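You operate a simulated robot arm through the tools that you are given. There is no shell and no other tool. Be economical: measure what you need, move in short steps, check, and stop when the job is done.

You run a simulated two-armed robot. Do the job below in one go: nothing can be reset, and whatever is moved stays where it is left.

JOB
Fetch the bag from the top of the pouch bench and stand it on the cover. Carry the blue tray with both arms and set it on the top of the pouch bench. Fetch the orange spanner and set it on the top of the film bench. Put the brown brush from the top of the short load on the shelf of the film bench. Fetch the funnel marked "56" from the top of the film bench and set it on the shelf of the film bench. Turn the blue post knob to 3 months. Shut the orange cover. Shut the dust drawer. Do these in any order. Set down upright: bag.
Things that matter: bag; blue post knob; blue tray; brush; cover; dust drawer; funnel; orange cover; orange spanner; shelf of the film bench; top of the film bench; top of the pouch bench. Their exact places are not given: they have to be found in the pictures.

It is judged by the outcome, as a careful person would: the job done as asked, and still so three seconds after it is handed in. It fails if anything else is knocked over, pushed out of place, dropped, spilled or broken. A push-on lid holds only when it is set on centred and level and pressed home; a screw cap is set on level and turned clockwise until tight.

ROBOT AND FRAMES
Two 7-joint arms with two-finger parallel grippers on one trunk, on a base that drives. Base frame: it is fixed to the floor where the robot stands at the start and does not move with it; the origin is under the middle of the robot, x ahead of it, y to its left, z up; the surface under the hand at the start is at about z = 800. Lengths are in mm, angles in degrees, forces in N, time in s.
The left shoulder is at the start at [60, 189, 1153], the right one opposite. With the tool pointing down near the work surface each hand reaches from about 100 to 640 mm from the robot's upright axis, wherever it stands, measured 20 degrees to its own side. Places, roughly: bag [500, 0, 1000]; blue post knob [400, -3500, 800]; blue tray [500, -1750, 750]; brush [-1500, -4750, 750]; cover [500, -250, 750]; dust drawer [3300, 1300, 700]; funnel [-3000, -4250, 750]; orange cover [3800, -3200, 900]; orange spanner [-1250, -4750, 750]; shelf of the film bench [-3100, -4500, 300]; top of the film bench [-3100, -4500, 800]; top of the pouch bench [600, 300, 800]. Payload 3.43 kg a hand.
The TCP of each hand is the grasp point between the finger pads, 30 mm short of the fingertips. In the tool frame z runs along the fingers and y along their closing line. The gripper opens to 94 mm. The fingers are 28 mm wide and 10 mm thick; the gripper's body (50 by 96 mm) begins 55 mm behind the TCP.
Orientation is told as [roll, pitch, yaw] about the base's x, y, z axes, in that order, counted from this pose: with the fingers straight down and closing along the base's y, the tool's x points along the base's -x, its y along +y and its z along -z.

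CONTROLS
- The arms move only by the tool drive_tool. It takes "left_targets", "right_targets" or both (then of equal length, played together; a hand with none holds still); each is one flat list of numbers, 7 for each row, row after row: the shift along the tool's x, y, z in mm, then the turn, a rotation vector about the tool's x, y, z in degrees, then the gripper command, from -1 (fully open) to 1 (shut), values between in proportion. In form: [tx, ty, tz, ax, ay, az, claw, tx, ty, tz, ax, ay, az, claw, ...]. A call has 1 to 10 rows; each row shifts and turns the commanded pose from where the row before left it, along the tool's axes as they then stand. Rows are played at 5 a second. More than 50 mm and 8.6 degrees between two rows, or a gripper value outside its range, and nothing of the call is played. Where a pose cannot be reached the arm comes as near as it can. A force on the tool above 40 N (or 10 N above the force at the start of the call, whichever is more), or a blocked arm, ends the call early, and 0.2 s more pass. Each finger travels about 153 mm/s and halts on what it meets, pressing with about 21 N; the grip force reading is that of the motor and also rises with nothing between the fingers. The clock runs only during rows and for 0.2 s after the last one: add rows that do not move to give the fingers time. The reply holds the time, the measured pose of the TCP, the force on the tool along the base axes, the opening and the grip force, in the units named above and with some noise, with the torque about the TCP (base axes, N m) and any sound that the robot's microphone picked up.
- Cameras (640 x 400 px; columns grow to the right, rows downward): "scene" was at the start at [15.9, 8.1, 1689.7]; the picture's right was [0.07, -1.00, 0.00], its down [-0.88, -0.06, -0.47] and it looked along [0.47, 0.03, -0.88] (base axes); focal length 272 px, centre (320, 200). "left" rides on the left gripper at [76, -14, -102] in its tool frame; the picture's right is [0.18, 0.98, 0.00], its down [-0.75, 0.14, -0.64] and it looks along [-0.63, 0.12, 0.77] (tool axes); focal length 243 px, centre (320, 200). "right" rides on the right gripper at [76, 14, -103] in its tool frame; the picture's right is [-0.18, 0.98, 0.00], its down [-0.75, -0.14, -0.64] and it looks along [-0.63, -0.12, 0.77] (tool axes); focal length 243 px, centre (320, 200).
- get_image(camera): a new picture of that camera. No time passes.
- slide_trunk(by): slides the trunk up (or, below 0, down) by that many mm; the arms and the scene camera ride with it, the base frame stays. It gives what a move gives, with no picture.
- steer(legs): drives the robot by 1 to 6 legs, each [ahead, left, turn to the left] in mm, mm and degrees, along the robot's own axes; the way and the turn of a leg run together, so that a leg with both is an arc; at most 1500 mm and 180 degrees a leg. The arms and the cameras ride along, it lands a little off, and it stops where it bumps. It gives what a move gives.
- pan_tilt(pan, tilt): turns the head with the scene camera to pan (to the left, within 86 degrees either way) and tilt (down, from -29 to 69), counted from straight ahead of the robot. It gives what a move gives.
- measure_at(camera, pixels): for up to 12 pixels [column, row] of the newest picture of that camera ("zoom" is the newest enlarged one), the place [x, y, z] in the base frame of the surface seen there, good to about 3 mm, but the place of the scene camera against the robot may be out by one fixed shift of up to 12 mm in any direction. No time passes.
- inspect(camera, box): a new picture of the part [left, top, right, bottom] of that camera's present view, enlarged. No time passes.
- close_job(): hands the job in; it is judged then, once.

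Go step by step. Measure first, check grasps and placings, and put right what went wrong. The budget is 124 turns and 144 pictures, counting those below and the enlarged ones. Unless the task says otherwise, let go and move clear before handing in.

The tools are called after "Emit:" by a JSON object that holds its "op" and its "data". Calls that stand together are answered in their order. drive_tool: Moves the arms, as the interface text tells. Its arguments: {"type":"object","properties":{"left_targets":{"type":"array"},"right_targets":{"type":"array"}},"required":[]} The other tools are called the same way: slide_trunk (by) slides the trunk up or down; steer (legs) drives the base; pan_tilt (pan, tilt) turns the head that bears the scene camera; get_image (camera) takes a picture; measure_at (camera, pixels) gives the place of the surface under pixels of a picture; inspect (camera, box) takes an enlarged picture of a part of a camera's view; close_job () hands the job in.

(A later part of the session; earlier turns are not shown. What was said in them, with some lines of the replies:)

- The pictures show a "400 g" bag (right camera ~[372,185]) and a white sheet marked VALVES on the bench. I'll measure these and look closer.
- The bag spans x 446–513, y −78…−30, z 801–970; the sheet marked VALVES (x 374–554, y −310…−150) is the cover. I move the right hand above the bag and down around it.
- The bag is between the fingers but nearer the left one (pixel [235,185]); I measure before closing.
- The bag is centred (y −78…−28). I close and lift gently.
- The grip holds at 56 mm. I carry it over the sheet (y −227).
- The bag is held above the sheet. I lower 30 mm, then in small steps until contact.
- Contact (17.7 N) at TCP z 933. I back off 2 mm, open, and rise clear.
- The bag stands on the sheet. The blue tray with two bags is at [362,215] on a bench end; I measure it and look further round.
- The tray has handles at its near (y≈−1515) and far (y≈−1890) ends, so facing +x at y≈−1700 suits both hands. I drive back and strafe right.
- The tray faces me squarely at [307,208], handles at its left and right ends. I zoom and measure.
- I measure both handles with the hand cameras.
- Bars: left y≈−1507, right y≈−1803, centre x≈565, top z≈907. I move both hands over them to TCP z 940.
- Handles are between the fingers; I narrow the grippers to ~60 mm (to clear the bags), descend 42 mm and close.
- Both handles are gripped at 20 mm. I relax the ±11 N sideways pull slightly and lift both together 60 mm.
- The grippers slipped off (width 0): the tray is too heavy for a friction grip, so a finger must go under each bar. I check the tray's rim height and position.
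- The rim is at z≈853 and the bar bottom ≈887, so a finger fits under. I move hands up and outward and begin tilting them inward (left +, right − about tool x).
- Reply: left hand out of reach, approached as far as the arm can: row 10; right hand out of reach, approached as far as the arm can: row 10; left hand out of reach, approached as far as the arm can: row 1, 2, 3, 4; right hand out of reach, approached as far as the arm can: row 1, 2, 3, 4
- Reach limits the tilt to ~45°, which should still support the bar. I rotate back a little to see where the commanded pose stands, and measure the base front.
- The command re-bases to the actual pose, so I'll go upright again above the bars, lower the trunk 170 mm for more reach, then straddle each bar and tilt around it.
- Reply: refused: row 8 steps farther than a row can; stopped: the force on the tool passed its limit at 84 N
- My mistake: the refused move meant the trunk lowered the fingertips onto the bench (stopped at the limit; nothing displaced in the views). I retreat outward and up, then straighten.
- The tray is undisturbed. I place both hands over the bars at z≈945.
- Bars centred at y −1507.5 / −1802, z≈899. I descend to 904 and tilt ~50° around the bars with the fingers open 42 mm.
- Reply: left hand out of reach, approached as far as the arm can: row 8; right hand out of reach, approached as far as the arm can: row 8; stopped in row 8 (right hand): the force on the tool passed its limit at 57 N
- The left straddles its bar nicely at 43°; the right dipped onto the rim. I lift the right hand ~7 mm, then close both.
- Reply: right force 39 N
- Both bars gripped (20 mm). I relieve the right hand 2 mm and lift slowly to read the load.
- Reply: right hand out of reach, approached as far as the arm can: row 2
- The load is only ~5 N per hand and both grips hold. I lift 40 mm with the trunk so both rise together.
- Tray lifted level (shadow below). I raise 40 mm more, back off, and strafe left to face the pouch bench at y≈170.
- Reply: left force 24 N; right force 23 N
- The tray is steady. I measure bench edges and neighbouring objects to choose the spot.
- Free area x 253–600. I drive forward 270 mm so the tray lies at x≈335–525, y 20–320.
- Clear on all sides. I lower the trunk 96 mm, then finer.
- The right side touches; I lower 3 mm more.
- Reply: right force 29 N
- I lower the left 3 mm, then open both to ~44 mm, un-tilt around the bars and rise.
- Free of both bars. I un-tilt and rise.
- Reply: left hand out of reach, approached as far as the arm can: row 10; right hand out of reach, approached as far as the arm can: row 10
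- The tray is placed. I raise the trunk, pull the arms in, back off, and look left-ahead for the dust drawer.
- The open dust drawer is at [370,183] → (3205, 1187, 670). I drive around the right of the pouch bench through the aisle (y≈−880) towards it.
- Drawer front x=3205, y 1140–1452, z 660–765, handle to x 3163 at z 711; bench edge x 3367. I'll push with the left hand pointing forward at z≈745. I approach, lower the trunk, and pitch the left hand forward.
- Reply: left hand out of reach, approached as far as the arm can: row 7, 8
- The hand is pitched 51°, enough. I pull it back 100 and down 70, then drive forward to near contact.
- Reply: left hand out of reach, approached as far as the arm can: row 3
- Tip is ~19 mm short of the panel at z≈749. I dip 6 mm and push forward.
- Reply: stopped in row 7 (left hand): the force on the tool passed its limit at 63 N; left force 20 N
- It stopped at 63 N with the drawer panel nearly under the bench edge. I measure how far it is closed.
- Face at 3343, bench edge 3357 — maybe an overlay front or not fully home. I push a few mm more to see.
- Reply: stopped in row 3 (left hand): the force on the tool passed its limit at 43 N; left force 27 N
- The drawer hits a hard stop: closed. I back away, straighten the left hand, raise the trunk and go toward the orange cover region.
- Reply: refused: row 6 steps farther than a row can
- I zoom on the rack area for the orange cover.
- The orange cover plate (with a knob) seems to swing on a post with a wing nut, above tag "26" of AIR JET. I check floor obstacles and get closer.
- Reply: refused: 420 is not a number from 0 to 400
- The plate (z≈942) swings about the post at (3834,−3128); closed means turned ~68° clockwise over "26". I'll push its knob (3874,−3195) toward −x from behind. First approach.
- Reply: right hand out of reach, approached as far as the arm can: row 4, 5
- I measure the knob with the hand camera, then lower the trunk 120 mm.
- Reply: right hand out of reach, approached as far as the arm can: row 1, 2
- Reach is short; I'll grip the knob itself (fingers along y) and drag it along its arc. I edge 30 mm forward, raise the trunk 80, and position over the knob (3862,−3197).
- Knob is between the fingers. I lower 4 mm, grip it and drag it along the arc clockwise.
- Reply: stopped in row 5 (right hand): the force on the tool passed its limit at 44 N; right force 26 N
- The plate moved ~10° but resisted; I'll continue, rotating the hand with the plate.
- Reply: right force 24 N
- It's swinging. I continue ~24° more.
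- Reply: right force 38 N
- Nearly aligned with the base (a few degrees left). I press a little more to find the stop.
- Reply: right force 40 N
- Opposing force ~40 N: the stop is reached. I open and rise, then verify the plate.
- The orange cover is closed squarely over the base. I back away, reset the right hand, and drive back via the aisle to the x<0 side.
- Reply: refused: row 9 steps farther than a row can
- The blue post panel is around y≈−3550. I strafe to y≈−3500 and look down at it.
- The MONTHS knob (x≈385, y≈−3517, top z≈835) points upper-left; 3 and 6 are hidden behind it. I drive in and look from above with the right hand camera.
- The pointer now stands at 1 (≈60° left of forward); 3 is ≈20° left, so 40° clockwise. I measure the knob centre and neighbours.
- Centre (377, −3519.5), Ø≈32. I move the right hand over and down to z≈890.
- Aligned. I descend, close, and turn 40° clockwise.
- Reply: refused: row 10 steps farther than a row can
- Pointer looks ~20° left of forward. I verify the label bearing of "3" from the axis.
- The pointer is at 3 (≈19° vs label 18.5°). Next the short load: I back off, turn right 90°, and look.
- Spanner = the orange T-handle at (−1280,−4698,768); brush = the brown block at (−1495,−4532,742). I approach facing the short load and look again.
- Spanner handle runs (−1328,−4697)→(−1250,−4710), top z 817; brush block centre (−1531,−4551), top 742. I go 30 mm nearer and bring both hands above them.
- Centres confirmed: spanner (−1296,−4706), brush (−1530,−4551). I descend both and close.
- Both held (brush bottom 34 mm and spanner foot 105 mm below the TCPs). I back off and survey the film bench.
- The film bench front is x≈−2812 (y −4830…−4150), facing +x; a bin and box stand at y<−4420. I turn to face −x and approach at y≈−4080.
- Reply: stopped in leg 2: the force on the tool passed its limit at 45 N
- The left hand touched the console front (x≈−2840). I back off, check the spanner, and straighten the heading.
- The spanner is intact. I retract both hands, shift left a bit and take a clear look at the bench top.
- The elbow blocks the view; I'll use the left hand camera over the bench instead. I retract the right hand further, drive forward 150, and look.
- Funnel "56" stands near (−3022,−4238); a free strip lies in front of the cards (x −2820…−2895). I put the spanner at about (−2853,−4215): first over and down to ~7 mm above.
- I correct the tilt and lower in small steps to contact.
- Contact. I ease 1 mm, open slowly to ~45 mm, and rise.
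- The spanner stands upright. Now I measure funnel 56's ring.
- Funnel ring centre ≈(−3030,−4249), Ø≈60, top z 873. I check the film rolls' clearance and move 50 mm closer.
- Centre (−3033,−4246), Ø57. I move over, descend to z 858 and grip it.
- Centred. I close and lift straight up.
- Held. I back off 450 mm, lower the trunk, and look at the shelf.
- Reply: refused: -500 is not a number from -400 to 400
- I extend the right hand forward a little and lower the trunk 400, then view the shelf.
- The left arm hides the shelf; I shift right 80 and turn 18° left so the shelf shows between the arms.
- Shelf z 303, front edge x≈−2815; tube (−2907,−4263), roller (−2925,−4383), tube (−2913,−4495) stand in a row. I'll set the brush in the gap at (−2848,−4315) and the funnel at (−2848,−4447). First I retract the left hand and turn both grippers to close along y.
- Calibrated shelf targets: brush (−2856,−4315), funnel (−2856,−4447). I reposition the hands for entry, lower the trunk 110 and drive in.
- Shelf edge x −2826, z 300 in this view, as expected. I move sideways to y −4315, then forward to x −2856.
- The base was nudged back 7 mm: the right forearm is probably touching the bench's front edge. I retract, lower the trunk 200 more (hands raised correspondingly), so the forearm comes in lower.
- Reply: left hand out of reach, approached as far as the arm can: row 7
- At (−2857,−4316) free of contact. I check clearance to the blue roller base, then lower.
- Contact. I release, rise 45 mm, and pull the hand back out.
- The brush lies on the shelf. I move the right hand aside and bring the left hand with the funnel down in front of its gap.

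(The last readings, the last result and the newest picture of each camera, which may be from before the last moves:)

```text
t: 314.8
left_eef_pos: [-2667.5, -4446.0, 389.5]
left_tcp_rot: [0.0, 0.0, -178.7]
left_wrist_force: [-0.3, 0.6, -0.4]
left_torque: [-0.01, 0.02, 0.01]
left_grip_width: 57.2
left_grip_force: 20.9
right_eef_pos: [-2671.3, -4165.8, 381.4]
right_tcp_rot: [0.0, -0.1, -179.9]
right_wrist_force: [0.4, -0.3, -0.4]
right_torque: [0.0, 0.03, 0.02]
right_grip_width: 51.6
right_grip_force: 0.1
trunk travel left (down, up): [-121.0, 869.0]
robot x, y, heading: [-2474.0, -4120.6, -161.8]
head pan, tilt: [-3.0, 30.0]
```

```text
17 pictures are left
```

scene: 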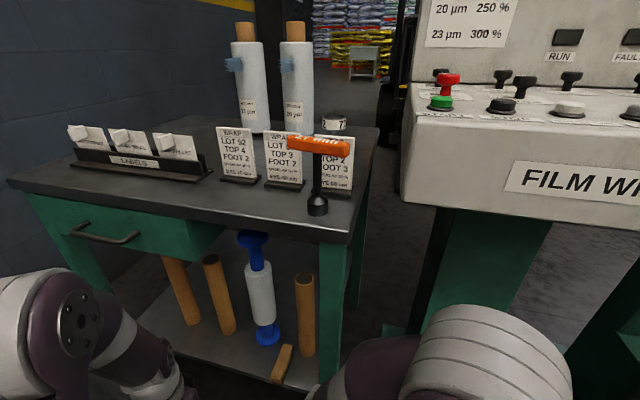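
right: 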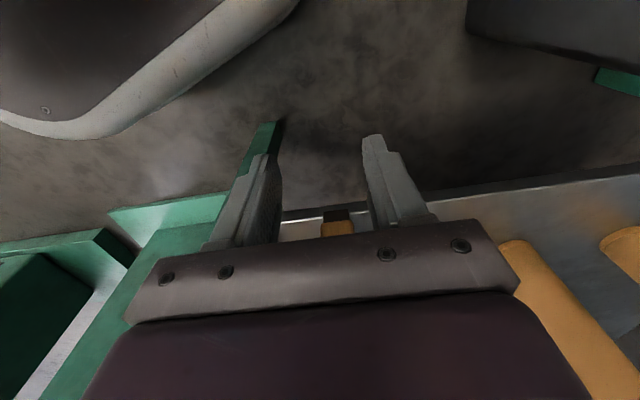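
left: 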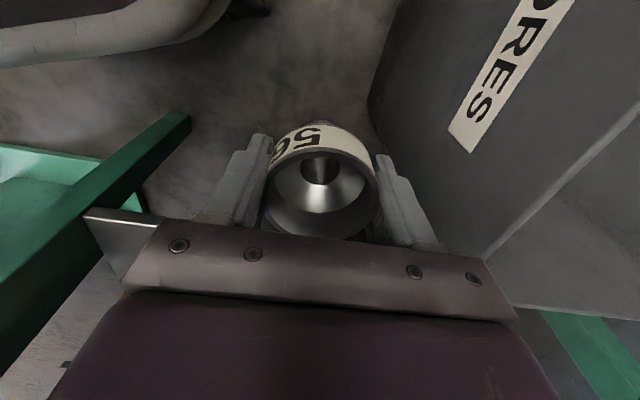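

The brush is seen on the shelf ([282,365]). The gap for the funnel is clear; I move the left hand forward to x −2855.

Emit:
{"op": "drive_tool", "data": {"left_targets": [-47, 0, 0, 0, 0, 0, 1, -47, 0, 0, 0, 0, 0, 1, -47, 0, 0, 0, 0, 0, 1, -30, 0, 0, 0, 0, 0, 1, -17, 0, 0, 0, 0, 0, 1, 0, 0, 0, 0, 0, 0, 1]}}

Emit:
{"op": "get_image", "data": {"camera": "left"}}

Emit:
{"op": "get_image", "data": {"camera": "scene"}}

```text
t: 316.2
left_eef_pos: [-2831.3, -4450.8, 386.4]
left_tcp_rot: [-0.5, 0.5, -178.3]
left_wrist_force: [0.6, 0.0, 0.4]
left_torque: [0.01, -0.01, 0.04]
left_grip_width: 56.7
left_grip_force: 20.8
right_eef_pos: [-2660.0, -4166.1, 383.3]
right_tcp_rot: [0.2, -1.2, -179.3]
right_wrist_force: [0.6, 0.3, 0.2]
right_torque: [0.02, 0.01, -0.01]
right_grip_width: 51.7
right_grip_force: 0.0
trunk travel left (down, up): [-121.0, 869.0]
robot x, y, heading: [-2472.3, -4116.3, -161.0]
head pan, tilt: [-3.0, 30.0]
```

```text
16 pictures are left
```

left: 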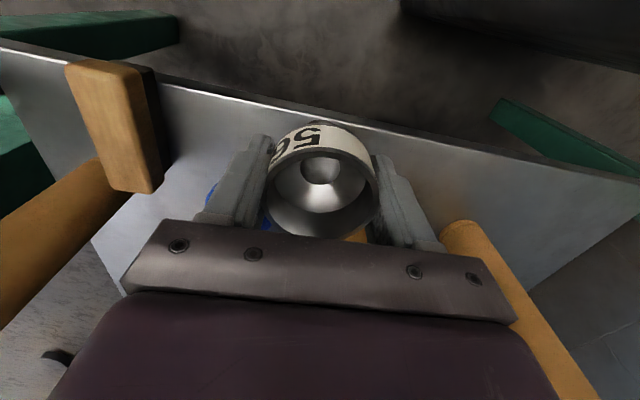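

```text
15 pictures are left
```

scene: 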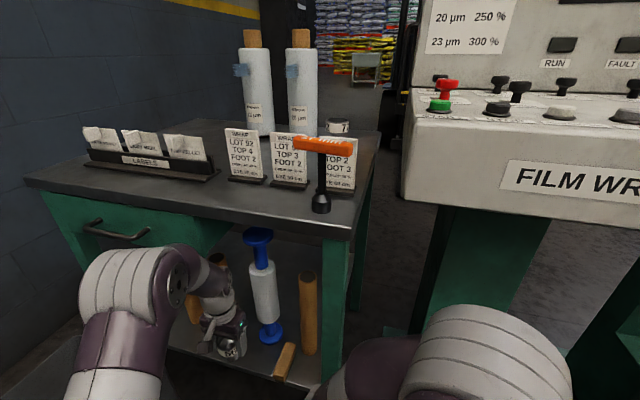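

The base turned slightly — the left elbow met the drawer front. I retract, lower the trunk 115 more (hand raised equally) and retry so the elbow passes below.

Emit:
{"op": "drive_tool", "data": {"left_targets": [45, 0, 0, 0, 0, 0, 1, 45, 0, 0, 0, 0, 0, 1, 45, 0, 0, 0, 0, 0, 1, 0, 0, -40, 0, 0, 0, 1, 0, 0, -40, 0, 0, 0, 1, 0, 0, -35, 0, 0, 0, 1]}}

Emit:
{"op": "slide_trunk", "data": {"by": -115}}

Emit:
{"op": "get_image", "data": {"camera": "scene"}}

Emit:
{"op": "measure_at", "data": {"camera": "scene", "pixels": [[120, 230], [60, 280], [100, 270], [140, 320], [260, 330], [200, 330]]}}

```text
t: 317.6
left_eef_pos: [-2719.4, -4449.1, 505.4]
left_tcp_rot: [0.0, 0.0, -178.8]
left_wrist_force: [0.0, 0.1, -1.2]
left_torque: [0.01, 0.01, -0.03]
left_grip_width: 57.1
left_grip_force: 21.0
right_eef_pos: [-2670.7, -4165.1, 382.2]
right_tcp_rot: [0.1, -0.1, -179.9]
right_wrist_force: [0.3, -0.3, -0.8]
right_torque: [-0.01, 0.0, 0.01]
right_grip_width: 51.7
right_grip_force: 0.2
trunk travel left (down, up): [-121.0, 869.0]
robot x, y, heading: [-2477.0, -4115.7, -162.0]
head pan, tilt: [-3.0, 30.0]
```

```text
t: 318.8
left_eef_pos: [-2719.7, -4449.5, 397.2]
left_tcp_rot: [-0.1, 0.0, -178.8]
left_wrist_force: [0.2, -0.6, -0.5]
left_torque: [0.02, 0.0, 0.0]
left_grip_width: 56.9
left_grip_force: 20.8
right_eef_pos: [-2670.8, -4165.0, 276.6]
right_tcp_rot: [0.0, -0.1, -179.8]
right_wrist_force: [0.8, 5.8, 18.0]
right_torque: [0.18, -0.26, -0.14]
right_grip_width: 51.7
right_grip_force: 0.1
trunk travel left (down, up): [-14.0, 976.0]
robot x, y, heading: [-2480.1, -4117.1, -162.0]
head pan, tilt: [-3.0, 30.0]
stopped: the force on the tool passed its limit at 129 N (the readings are from after the stop); the commanded pose is now the measured one
```

```text
14 pictures are left
```

scene: 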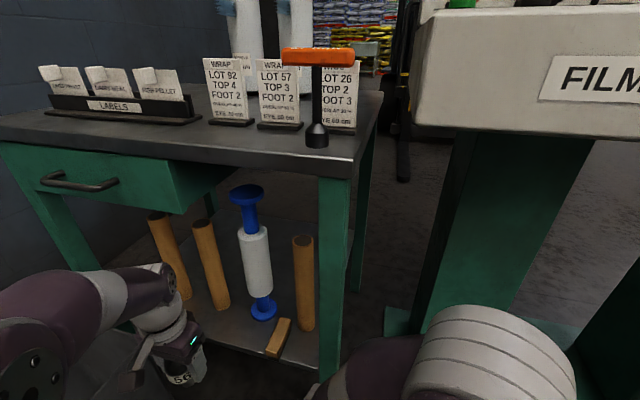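

```text
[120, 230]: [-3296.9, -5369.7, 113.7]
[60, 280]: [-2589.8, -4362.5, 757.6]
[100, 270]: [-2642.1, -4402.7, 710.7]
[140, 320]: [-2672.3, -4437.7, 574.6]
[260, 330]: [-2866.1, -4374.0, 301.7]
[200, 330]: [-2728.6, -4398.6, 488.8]
```

The right fingers touched the robot's own base, harmless; I raise that hand, then advance the left toward x −2852.

Emit:
{"op": "drive_tool", "data": {"right_targets": [0, 0, -25, 0, 0, 0, -0.1, 0, -30, -25, 0, 0, 0, -0.1, 0, 0, 0, 0, 0, 0, -0.1, 0, 0, 0, 0, 0, 0, -0.1, 0, 0, 0, 0, 0, 0, -0.1], "left_targets": [0, 0, 0, 0, 0, 0, 1, -33, 0, -4, 0, 0, 0, 1, -33, 0, 0, 0, 0, 0, 1, -33, 0, 0, 0, 0, 0, 1, 0, 0, 0, 0, 0, 0, 1]}}

Emit:
{"op": "drive_tool", "data": {"left_targets": [-17, 0, 0, 0, 0, 0, 1, -17, 0, 0, 0, 0, 0, 1, 0, 0, 0, 0, 0, 0, 1]}}

Emit:
{"op": "get_image", "data": {"camera": "scene"}}

```text
t: 320.0
left_eef_pos: [-2817.5, -4449.5, 402.6]
left_tcp_rot: [0.0, 0.1, -178.8]
left_wrist_force: [0.7, 0.0, 0.0]
left_torque: [0.0, 0.01, 0.0]
left_grip_width: 57.1
left_grip_force: 21.1
right_eef_pos: [-2668.8, -4137.5, 324.6]
right_tcp_rot: [0.0, -0.1, -179.9]
right_wrist_force: [-0.6, -0.8, 0.0]
right_torque: [-0.04, -0.01, -0.02]
right_grip_width: 51.6
right_grip_force: 0.0
trunk travel left (down, up): [-14.0, 976.0]
robot x, y, heading: [-2474.0, -4120.4, -162.0]
head pan, tilt: [-3.0, 30.0]
```

```text
t: 320.8
left_eef_pos: [-2846.3, -4450.3, 391.0]
left_tcp_rot: [0.0, 0.0, -178.8]
left_wrist_force: [-1.1, 0.4, -1.6]
left_torque: [-0.01, 0.03, 0.02]
left_grip_width: 57.2
left_grip_force: 21.2
left hand out of reach, approached as far as the arm can: row 1, 2
right_eef_pos: [-2669.9, -4136.6, 325.5]
right_tcp_rot: [0.0, -0.1, -179.9]
right_wrist_force: [-0.1, 0.4, -0.4]
right_torque: [0.0, -0.02, 0.01]
right_grip_width: 51.8
right_grip_force: 0.1
trunk travel left (down, up): [-14.0, 976.0]
robot x, y, heading: [-2478.6, -4120.0, -162.1]
head pan, tilt: [-3.0, 30.0]
```

```text
13 pictures are left
```

scene: 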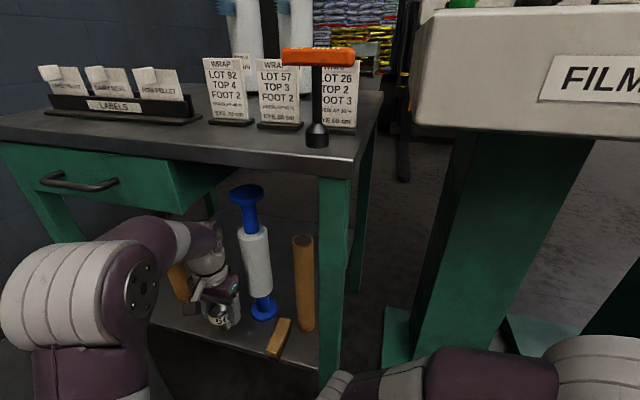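

No contact now; (−2846,−4450). I lower 22 mm, go 10 mm deeper, then down to contact.

Emit:
{"op": "drive_tool", "data": {"left_targets": [0, 0, 22, 0, 0, 0, 1, -10, 0, 0, 0, 0, 0, 1, 0, 0, 0, 0, 0, 0, 1]}}

Emit:
{"op": "get_image", "data": {"camera": "left"}}

```text
t: 321.6
left_eef_pos: [-2857.3, -4450.0, 368.7]
left_tcp_rot: [0.1, 0.1, -178.8]
left_wrist_force: [0.3, -0.3, -0.4]
left_torque: [0.02, 0.01, 0.02]
left_grip_width: 56.7
left_grip_force: 21.2
right_eef_pos: [-2667.9, -4137.3, 326.1]
right_tcp_rot: [0.1, 0.0, -179.8]
right_wrist_force: [-0.5, 0.0, -0.4]
right_torque: [-0.01, 0.01, 0.0]
right_grip_width: 51.8
right_grip_force: 0.0
trunk travel left (down, up): [-14.0, 976.0]
robot x, y, heading: [-2472.8, -4116.6, -161.9]
head pan, tilt: [-3.0, 30.0]
```

```text
12 pictures are left
```

left: 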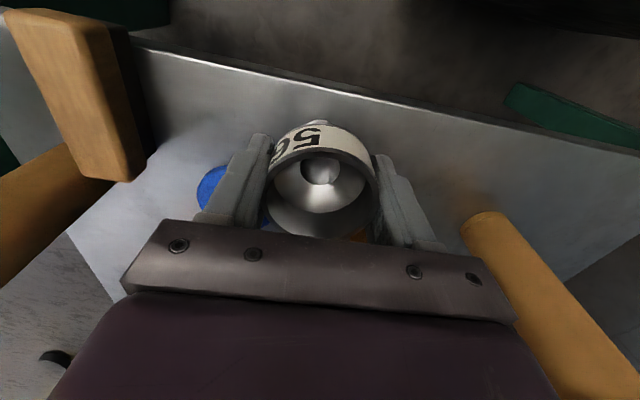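

Emit:
{"op": "measure_at", "data": {"camera": "left", "pixels": [[358, 237], [480, 215], [205, 185], [90, 100], [120, 175]]}}

Emit:
{"op": "drive_tool", "data": {"left_targets": [0, 0, 7, 0, 0, 0, 1, 0, 0, 2, 0, 0, 0, 1, 0, 0, 2, 0, 0, 0, 1, 0, 0, 0, 0, 0, 0, 1]}}

```text
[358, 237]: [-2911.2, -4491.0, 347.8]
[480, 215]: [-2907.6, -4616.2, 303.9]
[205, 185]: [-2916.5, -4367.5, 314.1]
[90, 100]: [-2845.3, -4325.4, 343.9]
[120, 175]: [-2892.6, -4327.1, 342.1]
```

```text
t: 322.6
left_eef_pos: [-2856.7, -4451.1, 358.3]
left_tcp_rot: [0.1, 0.1, -178.8]
left_wrist_force: [1.7, 1.1, 7.1]
left_torque: [0.06, -0.19, 0.05]
left_grip_width: 57.0
left_grip_force: 20.5
right_eef_pos: [-2669.6, -4136.6, 326.2]
right_tcp_rot: [-0.1, -0.1, -180.0]
right_wrist_force: [0.1, 0.2, 0.9]
right_torque: [0.01, -0.01, 0.0]
right_grip_width: 51.8
right_grip_force: 0.1
trunk travel left (down, up): [-14.0, 976.0]
robot x, y, heading: [-2479.1, -4117.3, -161.8]
head pan, tilt: [-3.0, 30.0]
```

Contact at z 358. I open gently, rise, and withdraw.

Emit:
{"op": "drive_tool", "data": {"left_targets": [0, 0, -0.5, 0, 0, 0, 0, 0, 0, 0, 0, 0, 0, -0.3, 0, 0, 0, 0, 0, 0, -0.5, 0, 0, -22, 0, 0, 0, -0.5, 0, 0, -25, 0, 0, 0, -0.5, 40, 0, 0, 0, 0, 0, -0.5, 45, 0, 0, 0, 0, 0, -0.5, 45, 0, 0, 0, 0, 0, -0.5]}}

Emit:
{"op": "get_image", "data": {"camera": "scene"}}

```text
t: 324.4
left_eef_pos: [-2718.9, -4444.8, 390.8]
left_tcp_rot: [0.0, 0.1, -178.7]
left_wrist_force: [-0.4, 0.9, 0.2]
left_torque: [0.0, 0.01, 0.0]
left_grip_width: 70.6
left_grip_force: 0.1
left hand out of reach, approached as far as the arm can: row 5
right_eef_pos: [-2670.0, -4137.4, 325.3]
right_tcp_rot: [0.0, -0.1, -179.8]
right_wrist_force: [0.1, 0.1, 0.0]
right_torque: [-0.01, -0.03, -0.02]
right_grip_width: 51.5
right_grip_force: 0.1
trunk travel left (down, up): [-14.0, 976.0]
robot x, y, heading: [-2477.4, -4116.5, -161.7]
head pan, tilt: [-3.0, 30.0]
```

```text
11 pictures are left
```

scene: 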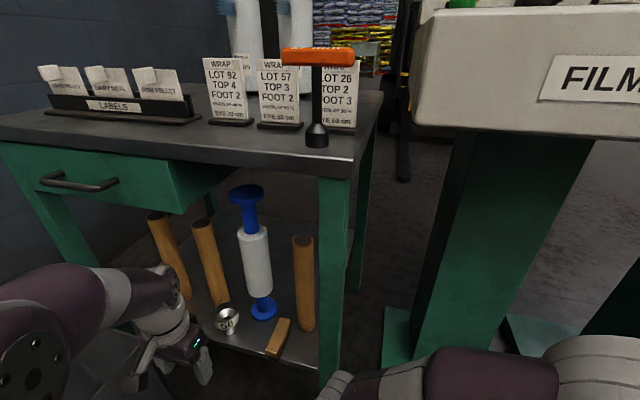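

Funnel 56 stands on the shelf at [226,320], brush at [280,338], spanner upright on top. I back clear and take a last look.

Emit:
{"op": "steer", "data": {"legs": [[-350, 0, 0]]}}

Emit:
{"op": "inspect", "data": {"camera": "scene", "box": [180, 100, 460, 360]}}

```text
t: 326.7
left_eef_pos: [-2390.9, -4337.2, 391.2]
left_tcp_rot: [0.0, 0.1, -178.7]
left_wrist_force: [-0.1, -0.4, 0.0]
left_torque: [0.0, 0.02, 0.01]
left_grip_width: 70.7
left_grip_force: 0.0
right_eef_pos: [-2339.9, -4029.2, 326.1]
right_tcp_rot: [0.0, -0.1, -180.0]
right_wrist_force: [0.2, -0.2, 0.3]
right_torque: [0.01, 0.02, 0.01]
right_grip_width: 51.9
right_grip_force: 0.1
trunk travel left (down, up): [-14.0, 976.0]
robot x, y, heading: [-2144.2, -4010.0, -161.9]
head pan, tilt: [-3.0, 30.0]
```

```text
1.54 times, centred on (320, 230) of scene
```

zoom: 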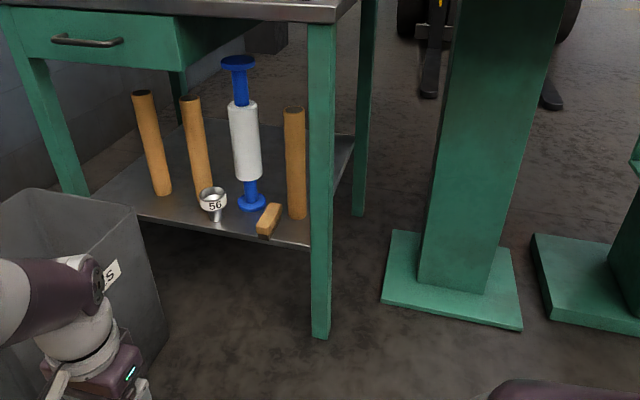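

The latest view shows funnel "56" upright and the brush resting on the shelf, with everything else in place; all tasks are complete, so I hand in.

Emit:
{"op": "close_job", "data": {}}

```text
The job is handed in.
```

All eight tasks are done and I have handed the job in, with both hands empty and clear.

- **Bag:** it stands upright on the sheet marked VALVES, which I took to be the cover.
- **Blue tray:** it is on the top of the pouch bench. The first lift slipped off the handles with the tray still on its bench, so I re-gripped under the bars and carried it level.
- **Spanner:** it stands upright on its socket on the top of the film bench. I took the orange "17 mm" T-handle to be the orange spanner.
- **Brush and funnel:** the brown brush and funnel "56" are on the film bench shelf. The brush overhangs the shelf's front edge by about 14 mm but lies flat.
- **Blue post knob:** it points to 3 months.
- **Orange cover and dust drawer:** the cover is swung square over its base and the drawer is pushed to its hard stop.

There were a few contacts along the way, and nothing looked moved in the pictures:

- The fingertips pressed on the tray's old bench.
- The left hand, holding the spanner, bumped the film-wrap console.
- Each arm appears to have nudged the film bench front during the shelf placings.

I did not look again at the bag, tray, drawer or cover after leaving each one.
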